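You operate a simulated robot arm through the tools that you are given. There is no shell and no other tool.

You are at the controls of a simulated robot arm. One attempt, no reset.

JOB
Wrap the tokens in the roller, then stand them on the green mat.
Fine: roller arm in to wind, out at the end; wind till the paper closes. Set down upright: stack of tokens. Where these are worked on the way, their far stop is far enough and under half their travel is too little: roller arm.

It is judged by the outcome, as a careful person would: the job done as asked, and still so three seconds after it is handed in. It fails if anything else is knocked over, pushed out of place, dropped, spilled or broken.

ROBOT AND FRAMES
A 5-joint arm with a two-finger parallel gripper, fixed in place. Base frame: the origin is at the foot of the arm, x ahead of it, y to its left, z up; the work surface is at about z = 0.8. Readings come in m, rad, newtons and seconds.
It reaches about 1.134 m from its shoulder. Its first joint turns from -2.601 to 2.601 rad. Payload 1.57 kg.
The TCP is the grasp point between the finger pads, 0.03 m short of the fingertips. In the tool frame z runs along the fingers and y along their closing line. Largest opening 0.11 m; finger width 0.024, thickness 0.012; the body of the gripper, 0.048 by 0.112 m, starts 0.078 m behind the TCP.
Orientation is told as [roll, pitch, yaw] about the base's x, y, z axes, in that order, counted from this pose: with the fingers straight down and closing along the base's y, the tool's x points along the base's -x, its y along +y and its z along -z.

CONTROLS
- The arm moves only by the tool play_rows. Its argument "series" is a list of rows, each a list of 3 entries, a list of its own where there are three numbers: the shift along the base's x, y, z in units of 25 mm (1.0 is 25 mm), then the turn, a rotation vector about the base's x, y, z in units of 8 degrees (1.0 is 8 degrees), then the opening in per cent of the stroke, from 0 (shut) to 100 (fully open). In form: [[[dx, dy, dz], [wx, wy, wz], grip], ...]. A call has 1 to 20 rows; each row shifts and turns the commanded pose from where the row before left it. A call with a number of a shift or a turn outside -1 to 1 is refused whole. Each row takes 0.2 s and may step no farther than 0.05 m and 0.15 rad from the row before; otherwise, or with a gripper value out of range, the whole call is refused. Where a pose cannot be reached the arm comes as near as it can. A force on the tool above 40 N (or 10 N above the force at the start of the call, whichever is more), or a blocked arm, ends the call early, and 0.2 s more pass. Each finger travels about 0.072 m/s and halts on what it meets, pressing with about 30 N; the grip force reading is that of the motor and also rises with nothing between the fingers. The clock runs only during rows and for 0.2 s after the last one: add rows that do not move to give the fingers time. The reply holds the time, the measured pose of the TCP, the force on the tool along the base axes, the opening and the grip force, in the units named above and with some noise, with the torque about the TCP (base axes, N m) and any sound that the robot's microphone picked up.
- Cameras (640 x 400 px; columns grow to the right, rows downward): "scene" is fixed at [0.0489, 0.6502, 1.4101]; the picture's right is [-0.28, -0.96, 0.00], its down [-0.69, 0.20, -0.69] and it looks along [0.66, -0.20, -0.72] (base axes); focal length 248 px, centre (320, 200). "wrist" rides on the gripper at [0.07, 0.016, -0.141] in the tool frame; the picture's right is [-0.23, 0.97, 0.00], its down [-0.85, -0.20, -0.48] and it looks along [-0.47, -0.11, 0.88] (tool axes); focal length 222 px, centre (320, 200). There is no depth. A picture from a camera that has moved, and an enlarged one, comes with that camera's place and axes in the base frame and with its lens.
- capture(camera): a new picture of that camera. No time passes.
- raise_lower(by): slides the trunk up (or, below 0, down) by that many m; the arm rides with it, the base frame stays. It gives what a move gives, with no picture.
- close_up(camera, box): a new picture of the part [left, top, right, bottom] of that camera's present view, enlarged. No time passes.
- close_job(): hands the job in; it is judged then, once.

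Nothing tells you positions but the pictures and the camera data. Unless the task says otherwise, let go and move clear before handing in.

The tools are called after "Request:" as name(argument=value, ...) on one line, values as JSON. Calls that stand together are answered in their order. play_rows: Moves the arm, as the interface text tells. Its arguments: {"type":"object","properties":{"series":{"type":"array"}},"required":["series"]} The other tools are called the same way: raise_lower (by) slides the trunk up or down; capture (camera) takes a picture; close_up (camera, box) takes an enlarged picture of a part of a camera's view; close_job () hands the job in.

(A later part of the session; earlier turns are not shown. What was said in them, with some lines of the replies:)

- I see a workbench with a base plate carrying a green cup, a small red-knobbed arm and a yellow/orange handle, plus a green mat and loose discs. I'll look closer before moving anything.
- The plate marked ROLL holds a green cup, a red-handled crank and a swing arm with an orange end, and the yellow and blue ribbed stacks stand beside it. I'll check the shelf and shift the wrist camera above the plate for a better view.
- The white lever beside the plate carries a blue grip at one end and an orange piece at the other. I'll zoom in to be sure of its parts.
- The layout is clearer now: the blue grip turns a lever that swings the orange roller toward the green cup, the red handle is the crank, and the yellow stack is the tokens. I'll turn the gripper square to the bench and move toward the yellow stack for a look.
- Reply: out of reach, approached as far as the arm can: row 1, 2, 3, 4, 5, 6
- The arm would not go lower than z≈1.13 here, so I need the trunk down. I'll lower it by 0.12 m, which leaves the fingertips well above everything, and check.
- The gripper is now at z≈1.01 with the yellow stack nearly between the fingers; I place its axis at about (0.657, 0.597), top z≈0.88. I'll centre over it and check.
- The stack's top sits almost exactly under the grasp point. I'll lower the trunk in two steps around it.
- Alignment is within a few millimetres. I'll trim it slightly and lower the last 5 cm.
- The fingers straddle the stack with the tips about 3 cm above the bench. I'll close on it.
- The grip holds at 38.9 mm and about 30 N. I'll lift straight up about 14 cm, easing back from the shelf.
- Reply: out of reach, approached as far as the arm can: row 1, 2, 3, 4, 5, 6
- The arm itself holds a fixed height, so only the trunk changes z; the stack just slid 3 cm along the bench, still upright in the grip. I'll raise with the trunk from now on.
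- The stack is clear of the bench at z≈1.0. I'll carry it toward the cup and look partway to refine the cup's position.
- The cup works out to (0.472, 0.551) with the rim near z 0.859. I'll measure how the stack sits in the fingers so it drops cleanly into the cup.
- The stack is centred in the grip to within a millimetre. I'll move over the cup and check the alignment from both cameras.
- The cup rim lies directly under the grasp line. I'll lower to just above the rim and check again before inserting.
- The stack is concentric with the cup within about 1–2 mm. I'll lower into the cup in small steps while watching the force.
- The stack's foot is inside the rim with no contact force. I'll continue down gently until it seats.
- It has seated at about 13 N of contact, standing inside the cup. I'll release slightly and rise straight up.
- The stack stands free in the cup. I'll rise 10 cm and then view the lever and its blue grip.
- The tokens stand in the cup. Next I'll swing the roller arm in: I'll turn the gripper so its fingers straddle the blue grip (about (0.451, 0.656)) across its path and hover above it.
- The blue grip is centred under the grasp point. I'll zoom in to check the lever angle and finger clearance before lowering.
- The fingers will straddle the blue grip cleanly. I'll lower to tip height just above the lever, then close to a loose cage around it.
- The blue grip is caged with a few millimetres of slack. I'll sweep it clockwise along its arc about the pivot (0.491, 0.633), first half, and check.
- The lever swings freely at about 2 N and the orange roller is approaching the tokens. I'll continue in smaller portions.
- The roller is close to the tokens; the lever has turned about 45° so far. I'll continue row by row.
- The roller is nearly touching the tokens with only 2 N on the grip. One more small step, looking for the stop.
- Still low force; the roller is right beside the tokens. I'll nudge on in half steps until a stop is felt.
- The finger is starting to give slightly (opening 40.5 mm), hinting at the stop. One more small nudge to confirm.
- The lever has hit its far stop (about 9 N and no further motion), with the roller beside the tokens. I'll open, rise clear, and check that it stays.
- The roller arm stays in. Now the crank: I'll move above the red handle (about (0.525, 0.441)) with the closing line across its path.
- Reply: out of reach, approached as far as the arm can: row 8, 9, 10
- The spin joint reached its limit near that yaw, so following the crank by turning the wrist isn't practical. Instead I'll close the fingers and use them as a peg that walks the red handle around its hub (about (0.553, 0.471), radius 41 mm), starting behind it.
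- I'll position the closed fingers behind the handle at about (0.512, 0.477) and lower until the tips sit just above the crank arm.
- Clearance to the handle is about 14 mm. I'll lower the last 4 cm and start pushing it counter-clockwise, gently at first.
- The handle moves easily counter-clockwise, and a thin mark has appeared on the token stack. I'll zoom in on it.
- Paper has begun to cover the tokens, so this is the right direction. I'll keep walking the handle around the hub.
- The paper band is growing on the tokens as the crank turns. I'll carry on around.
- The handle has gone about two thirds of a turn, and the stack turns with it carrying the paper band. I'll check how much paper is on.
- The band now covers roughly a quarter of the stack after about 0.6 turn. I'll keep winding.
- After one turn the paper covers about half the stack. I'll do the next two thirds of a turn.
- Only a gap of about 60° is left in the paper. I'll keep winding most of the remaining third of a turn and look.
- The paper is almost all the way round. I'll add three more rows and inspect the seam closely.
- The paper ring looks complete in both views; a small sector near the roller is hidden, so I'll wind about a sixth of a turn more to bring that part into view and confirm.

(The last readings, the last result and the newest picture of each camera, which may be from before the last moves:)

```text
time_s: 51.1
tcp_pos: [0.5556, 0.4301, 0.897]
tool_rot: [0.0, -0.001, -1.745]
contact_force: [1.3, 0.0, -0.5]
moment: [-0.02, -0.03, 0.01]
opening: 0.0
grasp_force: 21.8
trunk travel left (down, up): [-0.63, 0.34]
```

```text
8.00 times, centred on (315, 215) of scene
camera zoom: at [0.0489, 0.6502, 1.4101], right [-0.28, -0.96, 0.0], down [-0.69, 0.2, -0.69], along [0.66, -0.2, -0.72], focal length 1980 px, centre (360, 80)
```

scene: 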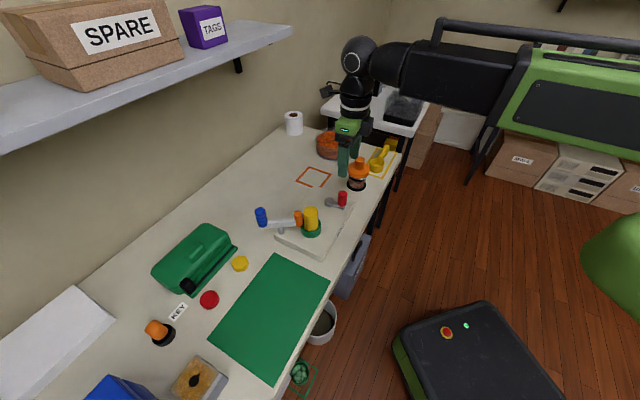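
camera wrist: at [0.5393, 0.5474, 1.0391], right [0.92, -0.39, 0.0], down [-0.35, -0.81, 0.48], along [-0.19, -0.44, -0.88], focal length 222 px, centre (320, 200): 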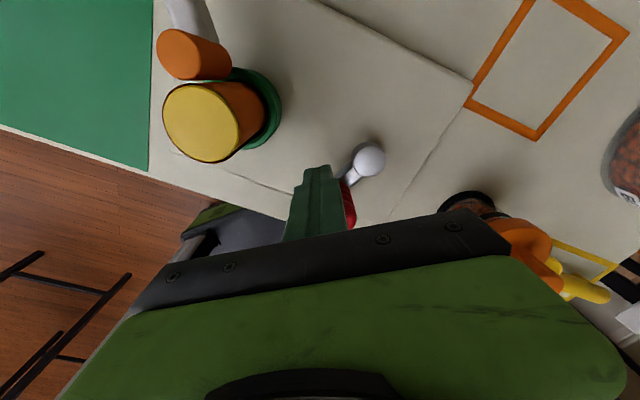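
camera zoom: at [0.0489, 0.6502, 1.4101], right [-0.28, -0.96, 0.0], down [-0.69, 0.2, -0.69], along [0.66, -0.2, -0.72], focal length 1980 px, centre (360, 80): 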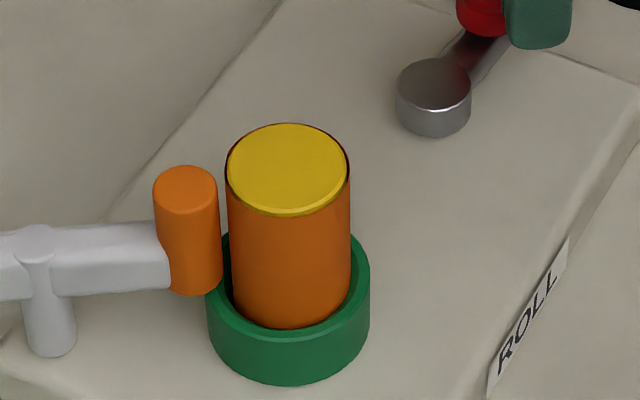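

The paper is closed all round. I'll lift the fingers clear and go back over the blue grip (now near (0.497, 0.679)) to swing the roller arm out.

Request:
raise_lower(by=0.12)

Request:
play_rows(series=[[[-0.236, 0.996, 0], [0, 0, 0.04], 20], [[-0.236, 0.996, 0], [0, 0, 0.04], 40], [[-0.236, 0.996, 0], [0, 0, 0.04], 60], [[-0.236, 0.996, 0], [0, 0, 0.04], 70], [[-0.236, 0.996, 0], [0, 0, 0.04], 70], [[-0.236, 0.996, 0], [0, 0, 0.04], 70], [[-0.236, 0.996, 0], [0, 0, 0.04], 70], [[-0.236, 0.996, 0], [0, 0, 0.04], 70], [[-0.236, 0.996, 0], [0, 0, 0.04], 70], [[-0.236, 0.996, 0], [0, 0, 0.04], 70], [[0, 0, 0], [0, 0, 0], 70]])

Request:
close_up(camera="wrist", box=[220, 100, 440, 240])

Request:
capture(camera="scene")

```text
time_s: 52.6
tcp_pos: [0.5545, 0.43, 1.0179]
tool_rot: [0.001, -0.001, -1.745]
contact_force: [0.1, 0.7, -0.1]
moment: [0.02, 0.03, -0.01]
opening: 0.0001
grasp_force: 21.1
trunk travel left (down, up): [-0.75, 0.22]
```

```text
time_s: 55.0
tcp_pos: [0.4959, 0.6793, 1.0177]
tool_rot: [0.0, 0.001, -1.688]
contact_force: [-0.2, 0.7, 0.1]
moment: [0.04, -0.01, 0.01]
opening: 0.077
grasp_force: 0.1
trunk travel left (down, up): [-0.75, 0.22]
```

```text
2.86 times, centred on (330, 170) of wrist
camera zoom: at [0.5195, 0.7471, 1.1591], right [0.94, -0.34, 0.0], down [-0.3, -0.83, 0.48], along [-0.16, -0.45, -0.88], focal length 635 px, centre (291, 286)
```

zoom: 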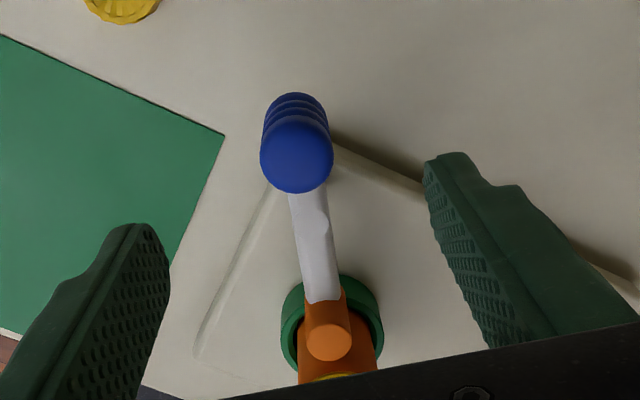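

```text
taken
```

scene: 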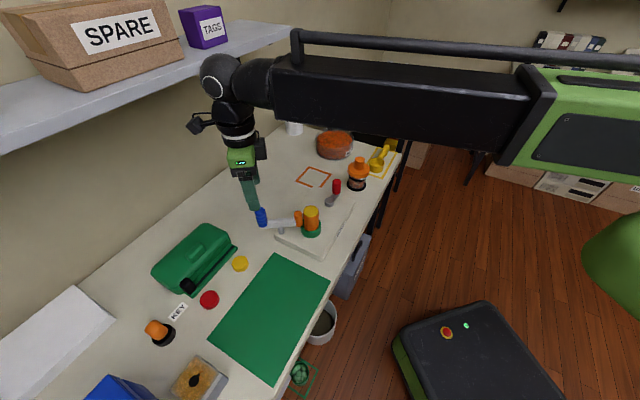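

Aligned over the blue grip. I'll lower around it, close to a loose cage, and begin sweeping the arm back out.

Request:
raise_lower(by=-0.102)

Request:
play_rows(series=[[[0, 0, 0], [0, 0, 0], 50], [[0, 0, 0], [0, 0, 0], 34], [[0, 0, 0], [0, 0, 0], 34], [[-0.259, 0.014, 0], [0, 0, 1], 34], [[-0.258, -0.023, 0], [0, 0, 1], 34], [[-0.252, -0.058, 0], [0, 0, 1], 34]])

Request:
close_up(camera="scene", box=[230, 145, 370, 255])

Request:
capture(camera="wrist")

```text
time_s: 56.4
tcp_pos: [0.4962, 0.678, 0.9149]
tool_rot: [0.0, 0.0, -1.689]
contact_force: [0.3, 0.8, -0.2]
moment: [0.0, 0.01, 0.01]
opening: 0.0768
grasp_force: 0.0
trunk travel left (down, up): [-0.648, 0.322]
```

```text
time_s: 57.8
tcp_pos: [0.4764, 0.6778, 0.9147]
tool_rot: [-0.001, -0.001, -1.268]
contact_force: [2.2, -0.1, 0.1]
moment: [0.03, 0.0, 0.02]
opening: 0.0388
grasp_force: 1.3
trunk travel left (down, up): [-0.648, 0.322]
```

```text
3.64 times, centred on (300, 200) of scene
camera zoom: at [0.0489, 0.6502, 1.4101], right [-0.28, -0.96, 0.0], down [-0.69, 0.2, -0.69], along [0.66, -0.2, -0.72], focal length 900 px, centre (393, 200)
```

zoom: 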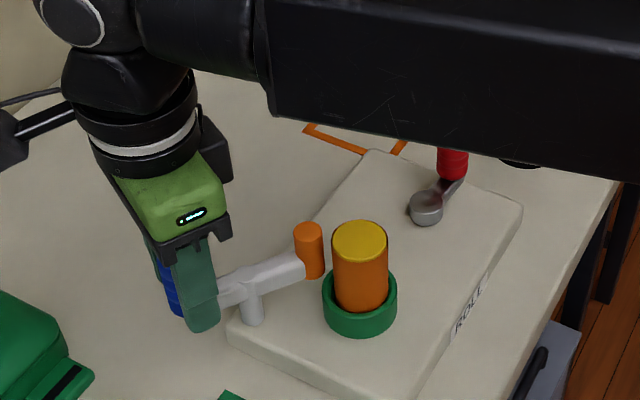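

```text
taken
camera wrist: at [0.4706, 0.7495, 1.057], right [1.0, 0.07, 0.0], down [0.06, -0.88, 0.48], along [0.04, -0.48, -0.88], focal length 222 px, centre (320, 200)
```

wrist: 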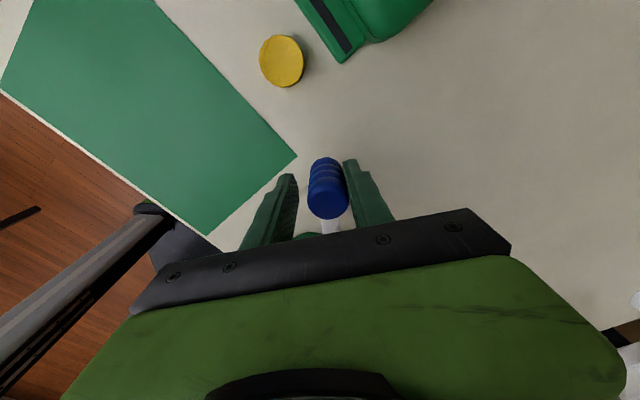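

The lever is swinging out with about 2 N. I'll continue along the arc toward its original position.

Request:
play_rows(series=[[[-0.242, -0.093, 0], [0, 0, 1], 34], [[-0.227, -0.126, 0], [0, 0, 1], 34], [[-0.207, -0.156, 0], [0, 0, 1], 34], [[-0.183, -0.183, 0], [0, 0, 1], 34], [[-0.156, -0.207, 0], [0, 0, 1], 34]])

Request:
close_up(camera="scene", box=[230, 145, 370, 255])

Request:
close_up(camera="wrist", box=[220, 100, 440, 240])

```text
time_s: 59.0
tcp_pos: [0.4505, 0.6578, 0.9147]
tool_rot: [0.0, 0.0, -0.57]
contact_force: [-0.2, 1.3, 0.3]
moment: [0.04, -0.02, 0.02]
opening: 0.039
grasp_force: 1.3
trunk travel left (down, up): [-0.648, 0.322]
```

```text
3.64 times, centred on (300, 200) of scene
camera zoom: at [0.0489, 0.6502, 1.4101], right [-0.28, -0.96, 0.0], down [-0.69, 0.2, -0.69], along [0.66, -0.2, -0.72], focal length 900 px, centre (393, 200)
```

zoom: 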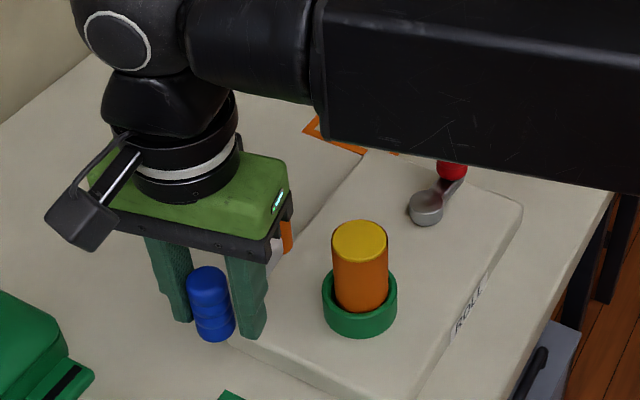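

```text
2.86 times, centred on (330, 170) of wrist
camera zoom: at [0.4005, 0.7101, 1.057], right [0.72, 0.7, 0.0], down [0.61, -0.63, 0.48], along [0.33, -0.34, -0.88], focal length 635 px, centre (291, 286)
```

zoom: 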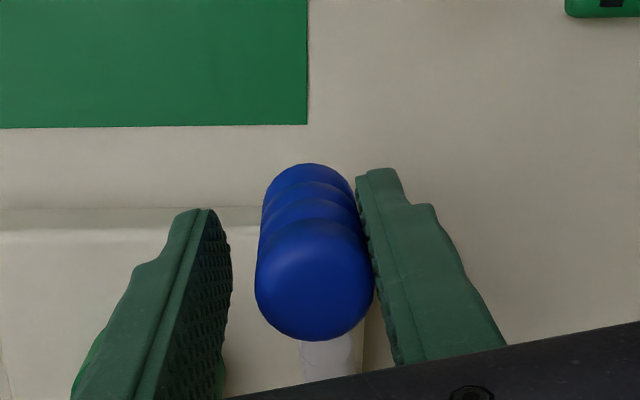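

Nearly back at the starting angle. I'll nudge on until the out stop is felt.

Request:
play_rows(series=[[[-0.126, -0.227, 0], [0, 0, 1], 34], [[0, 0, 0], [0, 0, 0], 34]])

Request:
play_rows(series=[[[-0.05, -0.12, 0], [0, 0, 0.5], 34], [[0, 0, 0], [0, 0, 0], 34]])

Request:
close_up(camera="wrist", box=[220, 100, 440, 240])

Request:
close_up(camera="scene", box=[230, 145, 370, 255])

```text
time_s: 59.5
tcp_pos: [0.4485, 0.6524, 0.9151]
tool_rot: [0.0, 0.0, -0.432]
contact_force: [-0.3, 1.8, 0.1]
moment: [0.03, -0.03, 0.02]
opening: 0.0388
grasp_force: 0.7
trunk travel left (down, up): [-0.648, 0.322]
```

```text
time_s: 60.1
tcp_pos: [0.4492, 0.6499, 0.9142]
tool_rot: [0.001, 0.0, -0.363]
contact_force: [5.5, 6.6, 1.1]
moment: [-0.03, 0.03, -0.05]
opening: 0.0443
grasp_force: 4.3
trunk travel left (down, up): [-0.648, 0.322]
```

```text
2.86 times, centred on (330, 170) of wrist
camera zoom: at [0.3876, 0.6905, 1.0566], right [0.56, 0.83, 0.0], down [0.73, -0.49, 0.48], along [0.4, -0.27, -0.88], focal length 635 px, centre (291, 286)
```

zoom: 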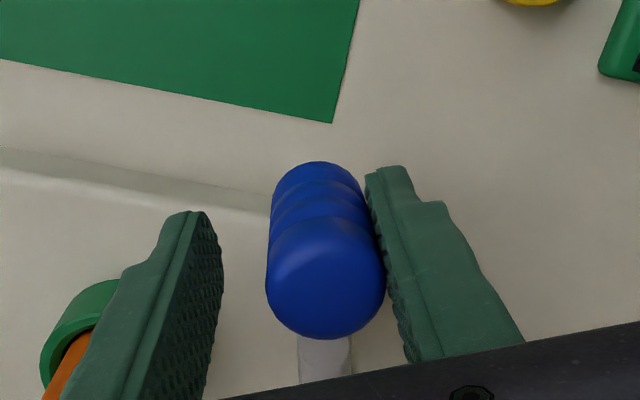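

```text
3.64 times, centred on (300, 200) of scene
camera zoom: at [0.0489, 0.6502, 1.4101], right [-0.28, -0.96, 0.0], down [-0.69, 0.2, -0.69], along [0.66, -0.2, -0.72], focal length 900 px, centre (393, 200)
```

zoom: 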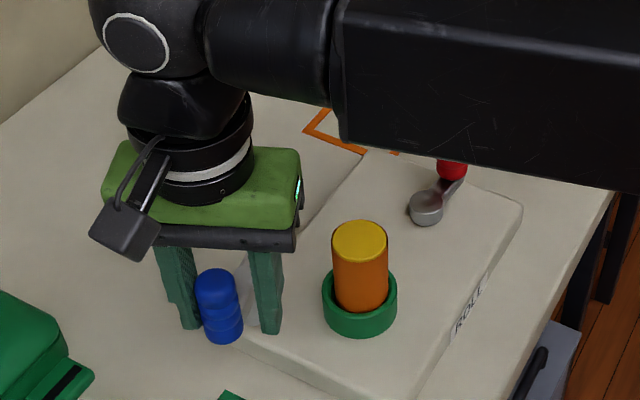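

The out stop is reached (about 9 N). I'll relax, open, rise clear and check the lever stays out.

Request:
play_rows(series=[[[0.04, 0.1, 0], [0, 0, 0], 40], [[0, 0, 0], [0, 0, 0], 55], [[0, 0, 0], [0, 0, 0], 60]])

Request:
raise_lower(by=0.105)

Request:
capture(camera="wrist")

Request:
capture(camera="scene")

```text
time_s: 61.0
tcp_pos: [0.4488, 0.6524, 0.9141]
tool_rot: [-0.001, -0.001, -0.362]
contact_force: [0.2, 0.2, 1.0]
moment: [0.02, 0.01, 0.0]
opening: 0.0659
grasp_force: 0.1
trunk travel left (down, up): [-0.648, 0.322]
```

```text
time_s: 62.3
tcp_pos: [0.4474, 0.6524, 1.0195]
tool_rot: [0.002, 0.001, -0.363]
contact_force: [0.0, -0.2, -0.2]
moment: [0.02, -0.01, 0.0]
opening: 0.066
grasp_force: 0.1
trunk travel left (down, up): [-0.753, 0.217]
```

```text
taken
camera wrist: at [0.388, 0.6927, 1.162], right [0.56, 0.83, 0.0], down [0.73, -0.49, 0.48], along [0.4, -0.27, -0.88], focal length 222 px, centre (320, 200)
```

wrist: 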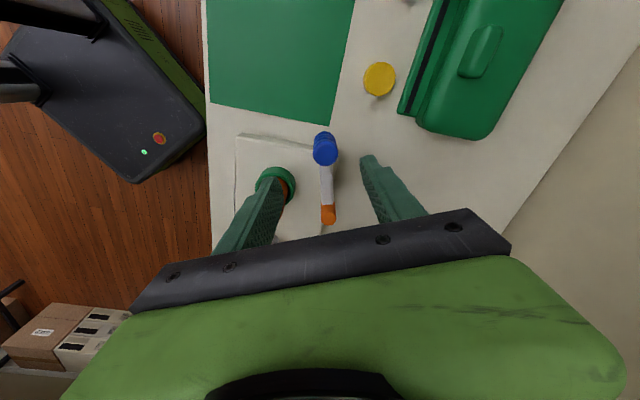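

```text
taken
```

scene: 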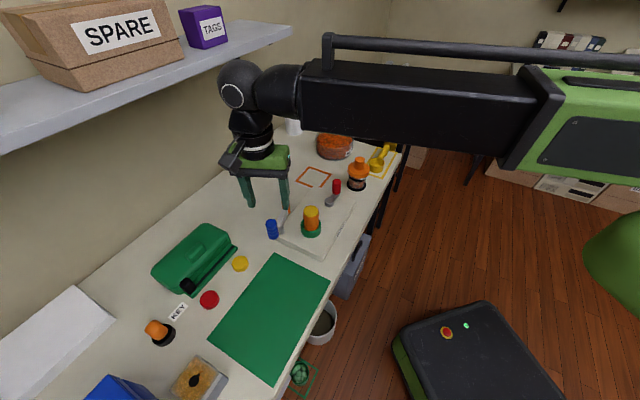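

The roller arm is out. Now I'll turn the gripper back square to the plate and go over the wrapped stack in the cup.

Request:
play_rows(series=[[[0.109, -0.449, 0], [0, 0, 0.894], 60], [[0.109, -0.449, 0], [0, 0, 0.894], 60], [[0.109, -0.449, 0], [0, 0, 0.894], 60], [[0.109, -0.449, 0], [0, 0, 0.894], 60], [[0.109, -0.449, 0], [0, 0, 0.894], 60], [[0.109, -0.449, 0], [0, 0, 0.894], 60], [[0.109, -0.449, 0], [0, 0, 0.894], 60], [[0.109, -0.449, 0], [0, 0, 0.894], 60], [[0.109, -0.449, 0], [0, 0, 0.894], 60], [[0, 0, 0], [0, 0, 0], 60]])

Request:
close_up(camera="wrist", box=[220, 80, 420, 220])

Request:
close_up(camera="scene", box=[250, 145, 390, 255])

```text
time_s: 64.5
tcp_pos: [0.4732, 0.5516, 1.0198]
tool_rot: [0.0, 0.0, 0.762]
contact_force: [0.4, 1.4, -0.2]
moment: [-0.02, -0.01, -0.01]
opening: 0.066
grasp_force: 0.1
trunk travel left (down, up): [-0.753, 0.217]
```

```text
2.86 times, centred on (320, 150) of wrist
camera zoom: at [0.4099, 0.5157, 1.1621], right [-0.51, 0.86, 0.0], down [0.76, 0.45, 0.48], along [0.41, 0.24, -0.88], focal length 635 px, centre (320, 343)
```

zoom: 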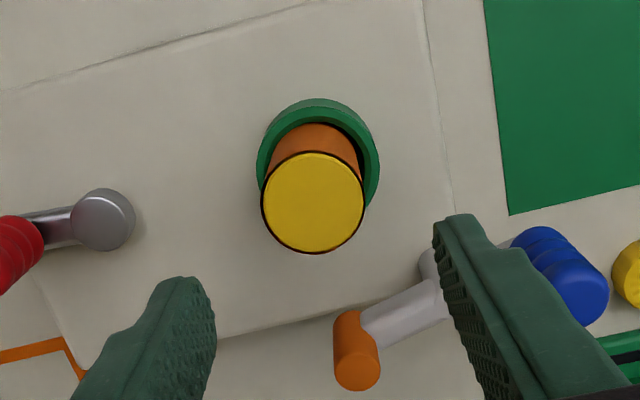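

```text
3.64 times, centred on (320, 200) of scene
camera zoom: at [0.0489, 0.6502, 1.4101], right [-0.28, -0.96, 0.0], down [-0.69, 0.2, -0.69], along [0.66, -0.2, -0.72], focal length 900 px, centre (320, 200)
```

zoom: 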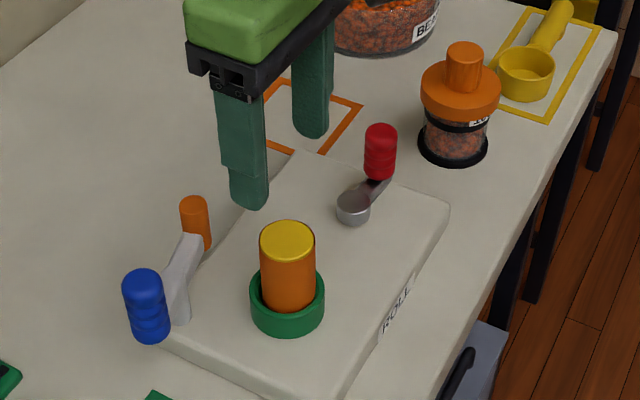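

The wrapped stack is about 3 mm off the grasp line; I'll trim that and lower around it.

Request:
play_rows(series=[[[0.07, -0.117, 0], [0, 0, 0], 60], [[0, 0, 0], [0, 0, 0], 60]])

Request:
raise_lower(by=-0.07)

Request:
close_up(camera="wrist", box=[220, 80, 420, 220])

```text
time_s: 65.1
tcp_pos: [0.4745, 0.5492, 1.0196]
tool_rot: [0.001, -0.001, 0.76]
contact_force: [0.4, 0.1, 0.3]
moment: [0.02, -0.02, 0.02]
opening: 0.066
grasp_force: 0.1
trunk travel left (down, up): [-0.753, 0.217]
```

```text
time_s: 66.2
tcp_pos: [0.4739, 0.5482, 0.9495]
tool_rot: [0.0, 0.0, 0.76]
contact_force: [0.8, 0.8, -0.5]
moment: [0.0, 0.03, 0.0]
opening: 0.0657
grasp_force: 0.1
trunk travel left (down, up): [-0.683, 0.287]
```

```text
2.86 times, centred on (320, 150) of wrist
camera zoom: at [0.4117, 0.5127, 1.0921], right [-0.51, 0.86, 0.0], down [0.76, 0.44, 0.48], along [0.41, 0.24, -0.88], focal length 635 px, centre (320, 343)
```

zoom: 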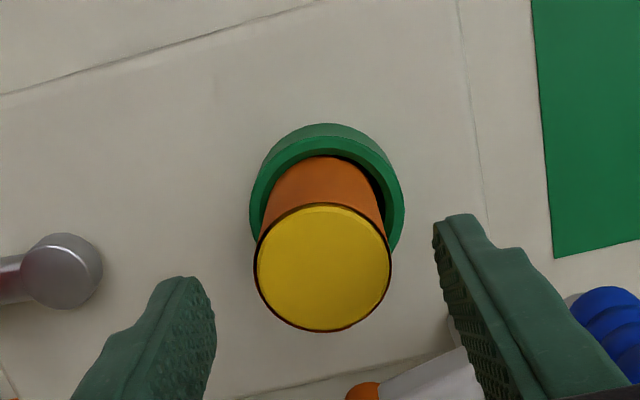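

The stack is centred between the fingers. I'll lower the rest and close gently.

Request:
raise_lower(by=-0.046)

Request:
play_rows(series=[[[0, 0, 0], [0, 0, 0], 50], [[0, 0, 0], [0, 0, 0], 40], [[0, 0, 0], [0, 0, 0], 20], [[0, 0, 0], [0, 0, 0], 10], [[0, 0, 0], [0, 0, 0], 10]])

Request:
close_up(camera="wrist", box=[220, 80, 420, 220])

Request:
close_up(camera="scene", box=[250, 145, 390, 255])

```text
time_s: 67.1
tcp_pos: [0.4738, 0.5485, 0.9049]
tool_rot: [-0.001, 0.001, 0.759]
contact_force: [0.8, -0.7, -0.7]
moment: [0.0, 0.01, -0.02]
opening: 0.0659
grasp_force: 0.0
trunk travel left (down, up): [-0.637, 0.333]
```

```text
time_s: 68.3
tcp_pos: [0.4749, 0.5481, 0.9048]
tool_rot: [0.0, 0.0, 0.76]
contact_force: [0.2, 0.0, 0.5]
moment: [0.08, 0.06, 0.02]
opening: 0.0391
grasp_force: 30.1
trunk travel left (down, up): [-0.637, 0.333]
```

```text
2.86 times, centred on (320, 150) of wrist
camera zoom: at [0.4118, 0.5128, 1.0461], right [-0.51, 0.86, 0.0], down [0.76, 0.44, 0.48], along [0.41, 0.24, -0.88], focal length 635 px, centre (320, 343)
```

zoom: 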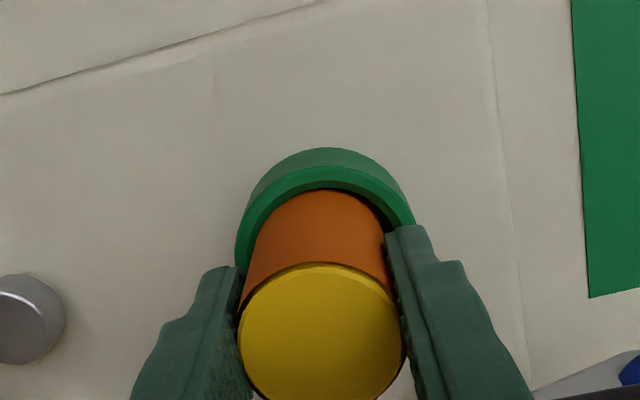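

```text
3.64 times, centred on (320, 200) of scene
camera zoom: at [0.0489, 0.6502, 1.4101], right [-0.28, -0.96, 0.0], down [-0.69, 0.2, -0.69], along [0.66, -0.2, -0.72], focal length 900 px, centre (320, 200)
```

zoom: 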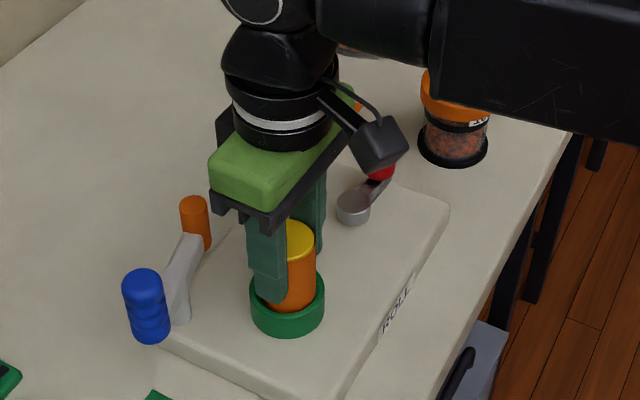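

The grip is firm at 39 mm. I'll lift straight out of the cup.

Request:
raise_lower(by=0.03)

Request:
raise_lower(by=0.08)

Request:
capture(camera="wrist")

Request:
capture(camera="scene")

Request:
close_up(camera="scene", box=[250, 145, 390, 255])

```text
time_s: 69.0
tcp_pos: [0.4742, 0.5484, 0.9351]
tool_rot: [0.0, 0.002, 0.758]
contact_force: [0.0, -0.1, -1.4]
moment: [0.08, 0.0, -0.02]
opening: 0.0389
grasp_force: 30.5
trunk travel left (down, up): [-0.667, 0.303]
```

```text
time_s: 70.2
tcp_pos: [0.4743, 0.5492, 1.0126]
tool_rot: [0.0, 0.0, 0.759]
contact_force: [0.4, -0.7, -1.8]
moment: [-0.02, -0.01, 0.02]
opening: 0.0389
grasp_force: 29.9
trunk travel left (down, up): [-0.747, 0.223]
```

```text
taken
camera wrist: at [0.4118, 0.513, 1.1559], right [-0.51, 0.86, 0.0], down [0.76, 0.44, 0.48], along [0.41, 0.24, -0.88], focal length 222 px, centre (320, 200)
```

wrist: 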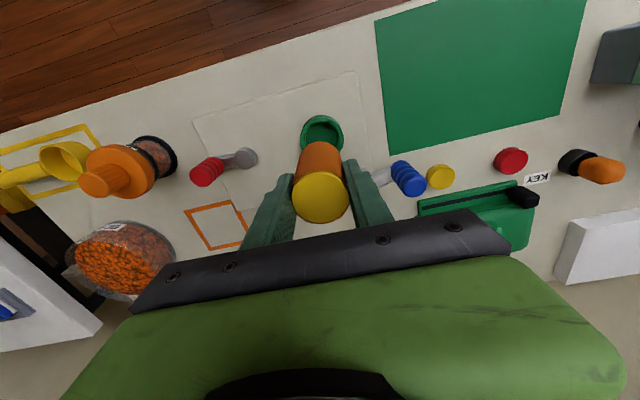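

```text
taken
```

scene: 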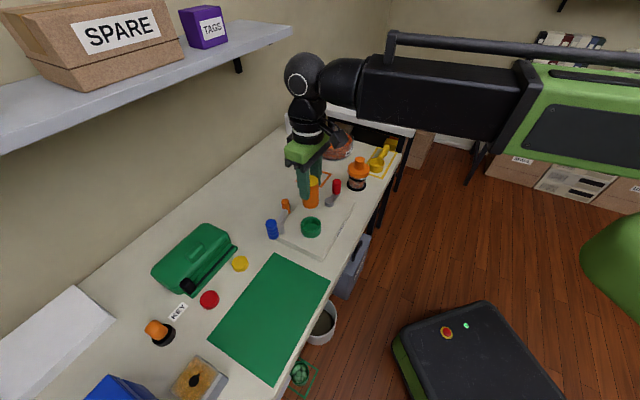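

```text
3.64 times, centred on (320, 200) of scene
camera zoom: at [0.0489, 0.6502, 1.4101], right [-0.28, -0.96, 0.0], down [-0.69, 0.2, -0.69], along [0.66, -0.2, -0.72], focal length 900 px, centre (320, 200)
```

zoom: 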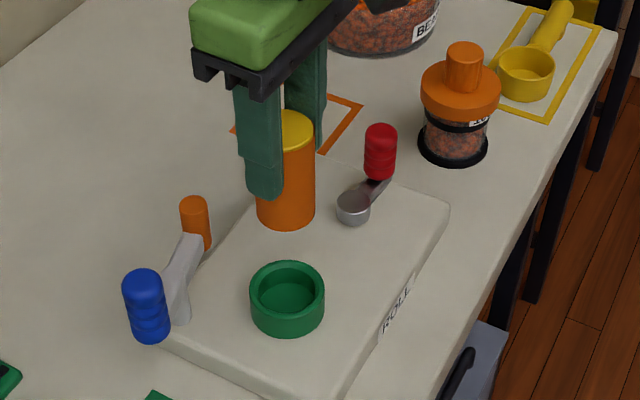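

The wrapped stack is clear of the cup and everything else is undisturbed. I'll carry it over the middle of the green mat, about (0.30, 0.69).

Request:
play_rows(series=[[[-0.87, 0.705, 0], [0, 0, 0], 10], [[-0.87, 0.705, 0], [0, 0, 0], 10], [[-0.87, 0.705, 0], [0, 0, 0], 10], [[-0.87, 0.705, 0], [0, 0, 0], 10], [[-0.87, 0.705, 0], [0, 0, 0], 10], [[-0.87, 0.705, 0], [0, 0, 0], 10], [[-0.87, 0.705, 0], [0, 0, 0], 10], [[-0.87, 0.705, 0], [0, 0, 0], 10], [[0, 0, 0], [0, 0, 0], 10]])

Request:
capture(camera="wrist")

Request:
capture(camera="scene")

```text
time_s: 72.2
tcp_pos: [0.2995, 0.6889, 1.0143]
tool_rot: [0.0, -0.001, 0.758]
contact_force: [-0.2, 0.3, -1.0]
moment: [0.02, 0.0, 0.05]
opening: 0.0387
grasp_force: 29.8
trunk travel left (down, up): [-0.747, 0.223]
```

```text
taken
camera wrist: at [0.237, 0.6532, 1.156], right [-0.51, 0.86, 0.0], down [0.76, 0.44, 0.48], along [0.41, 0.24, -0.88], focal length 222 px, centre (320, 200)
```

wrist: 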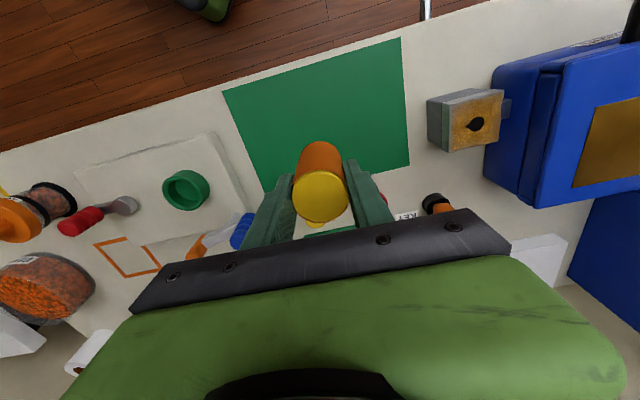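

```text
taken
```

scene: 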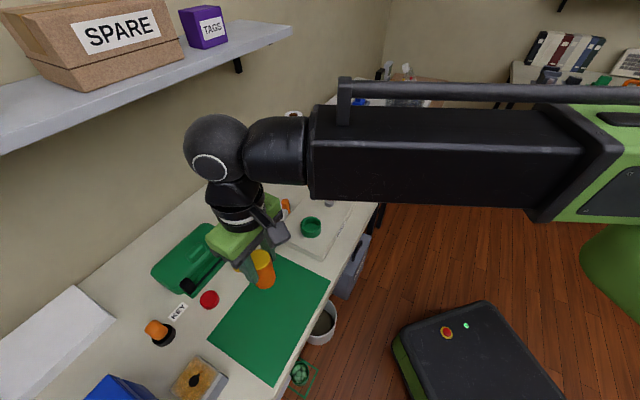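

The landing point is well inside the mat. I'll lower most of the way, then touch down in small steps.

Request:
raise_lower(by=-0.14)

Request:
capture(camera="wrist")

Request:
close_up(camera="scene", box=[190, 220, 350, 390])

```text
time_s: 73.9
tcp_pos: [0.2987, 0.6879, 0.8744]
tool_rot: [0.001, -0.002, 0.76]
contact_force: [0.3, -0.4, -0.7]
moment: [0.03, 0.01, 0.0]
opening: 0.0387
grasp_force: 30.2
trunk travel left (down, up): [-0.607, 0.363]
```

```text
taken
camera wrist: at [0.2371, 0.653, 1.0161], right [-0.51, 0.86, 0.0], down [0.76, 0.44, 0.48], along [0.41, 0.24, -0.88], focal length 222 px, centre (320, 200)
```

wrist: 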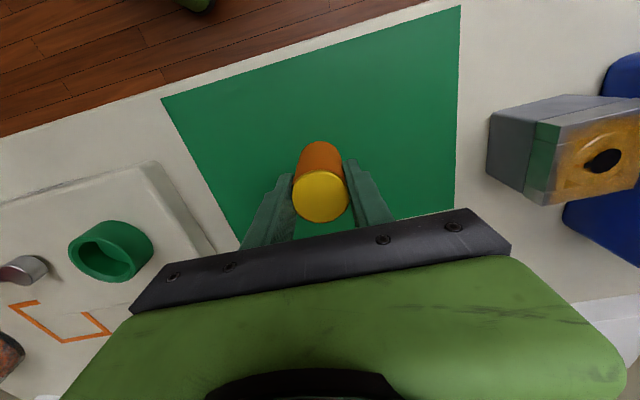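

```text
2.35 times, centred on (270, 305) of scene
camera zoom: at [0.0489, 0.6502, 1.4101], right [-0.28, -0.96, 0.0], down [-0.69, 0.2, -0.69], along [0.66, -0.2, -0.72], focal length 582 px, centre (438, -47)
```

zoom: 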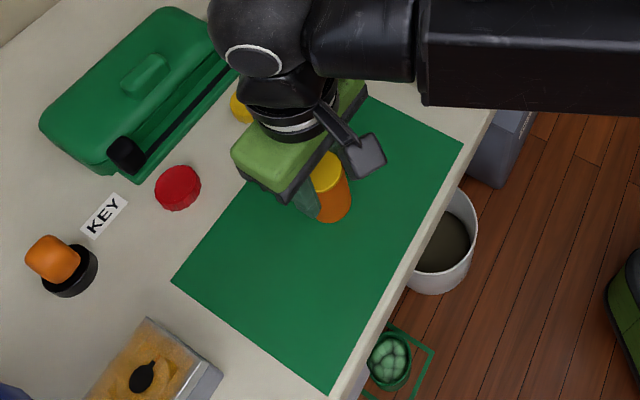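

Request:
raise_lower(by=-0.008)

```text
time_s: 74.4
tcp_pos: [0.2988, 0.6875, 0.8675]
tool_rot: [0.0, -0.002, 0.759]
contact_force: [-2.1, 0.3, 18.2]
moment: [0.08, 0.02, -0.04]
opening: 0.0382
grasp_force: 30.0
trunk travel left (down, up): [-0.599, 0.371]
```

It has touched the mat (about 18 N). I'll ease up a hair, then release.

Request:
raise_lower(by=0.001)

Request:
play_rows(series=[[[0, 0, 0], [0, 0, 0], 40], [[0, 0, 0], [0, 0, 0], 50], [[0, 0, 0], [0, 0, 0], 60], [[0, 0, 0], [0, 0, 0], 65]])

Request:
capture(camera="wrist")

Request:
close_up(camera="scene", box=[190, 220, 350, 390])

```text
time_s: 75.0
tcp_pos: [0.299, 0.6888, 0.8675]
tool_rot: [-0.001, 0.0, 0.758]
contact_force: [-1.7, -1.0, 4.9]
moment: [-0.01, 0.07, 0.0]
opening: 0.0381
grasp_force: 29.3
trunk travel left (down, up): [-0.6, 0.37]
```

```text
time_s: 76.0
tcp_pos: [0.3, 0.6876, 0.8667]
tool_rot: [0.001, -0.002, 0.76]
contact_force: [-0.4, 0.9, -0.4]
moment: [0.02, -0.01, -0.01]
opening: 0.0715
grasp_force: 0.1
trunk travel left (down, up): [-0.6, 0.37]
```

```text
taken
camera wrist: at [0.2371, 0.653, 1.009], right [-0.51, 0.86, 0.0], down [0.76, 0.44, 0.48], along [0.41, 0.24, -0.88], focal length 222 px, centre (320, 200)
```

wrist: 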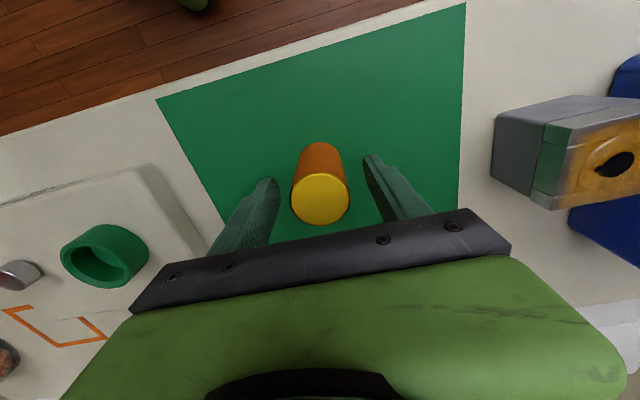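

```text
2.35 times, centred on (270, 305) of scene
camera zoom: at [0.0489, 0.6502, 1.4101], right [-0.28, -0.96, 0.0], down [-0.69, 0.2, -0.69], along [0.66, -0.2, -0.72], focal length 582 px, centre (438, -47)
```

zoom: 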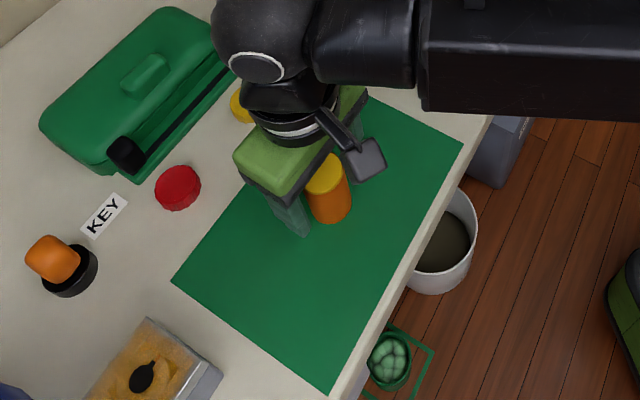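

The stack stands free and upright on the mat. I'll open fully, rise straight up and then check everything once more.

Request:
play_rows(series=[[[0, 0, 0], [0, 0, 0], 80], [[0, 0, 0], [0, 0, 0], 90]])

Request:
raise_lower(by=0.2)

Request:
capture(camera="wrist")

Request:
capture(camera="scene")

Request:
close_up(camera="scene", box=[200, 160, 400, 310])

```text
time_s: 76.5
tcp_pos: [0.299, 0.6886, 0.8677]
tool_rot: [0.0, 0.0, 0.76]
contact_force: [0.0, -0.1, 0.0]
moment: [-0.01, 0.01, 0.02]
opening: 0.0992
grasp_force: 0.3
trunk travel left (down, up): [-0.6, 0.37]
```

```text
time_s: 78.7
tcp_pos: [0.2995, 0.6885, 1.0678]
tool_rot: [0.001, 0.001, 0.759]
contact_force: [0.0, -0.2, -0.1]
moment: [0.03, 0.02, 0.01]
opening: 0.0988
grasp_force: 0.0
trunk travel left (down, up): [-0.8, 0.17]
```

```text
taken
camera wrist: at [0.237, 0.6531, 1.209], right [-0.51, 0.86, 0.0], down [0.76, 0.44, 0.48], along [0.41, 0.24, -0.88], focal length 222 px, centre (320, 200)
```

wrist: 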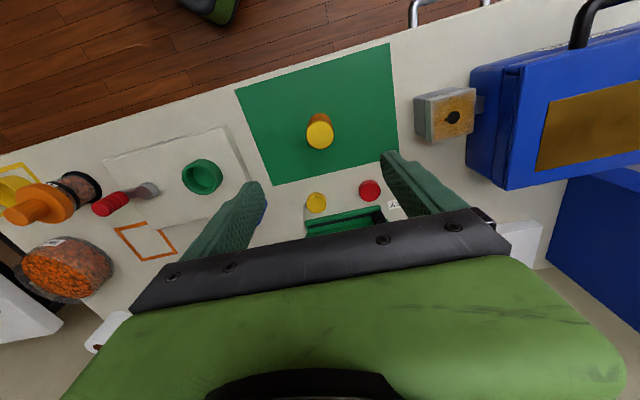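

```text
taken
```

scene: 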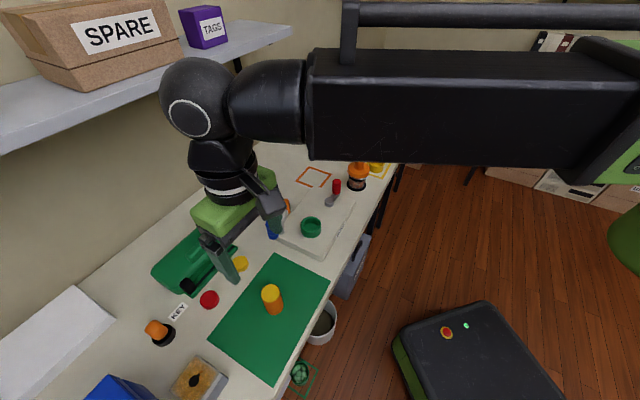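

```text
2.67 times, centred on (300, 235) of scene
camera zoom: at [0.0489, 0.6502, 1.4101], right [-0.28, -0.96, 0.0], down [-0.69, 0.2, -0.69], along [0.66, -0.2, -0.72], focal length 660 px, centre (373, 107)
```

zoom: 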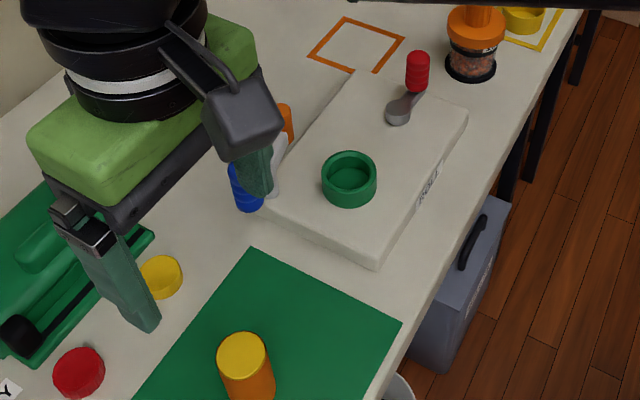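

The wrapped tokens stand upright in the middle of the green mat. The roller arm is out, the gripper is clear above, and nothing else looks disturbed, so I'm handing in.

Request:
close_job()

```text
The job is handed in.
```

I wrapped the tokens, stood them upright near the middle of the green mat, and handed the job in. I don't have the judging result.

- **Loading:** I put the yellow token stack in the green cup and swung the roller arm in to its far stop.
- **Winding:** I turned the crank counter-clockwise a little over two turns. The paper ring looked closed in both cameras, and I saw no gap after the last sixth of a turn.
- **Finishing:** I swung the roller arm back out to its stop, lifted the wrapped stack out of the cup and released it on the mat.

In the last pictures the stack was still upright, and I saw nothing else knocked over or moved out of place. The gripper was open and about 20 cm above where it released the stack.

When I first tried to lift the stack, it slid about 3 cm along the bench in the grip, because only the trunk can change height. It stayed upright and touched nothing else.
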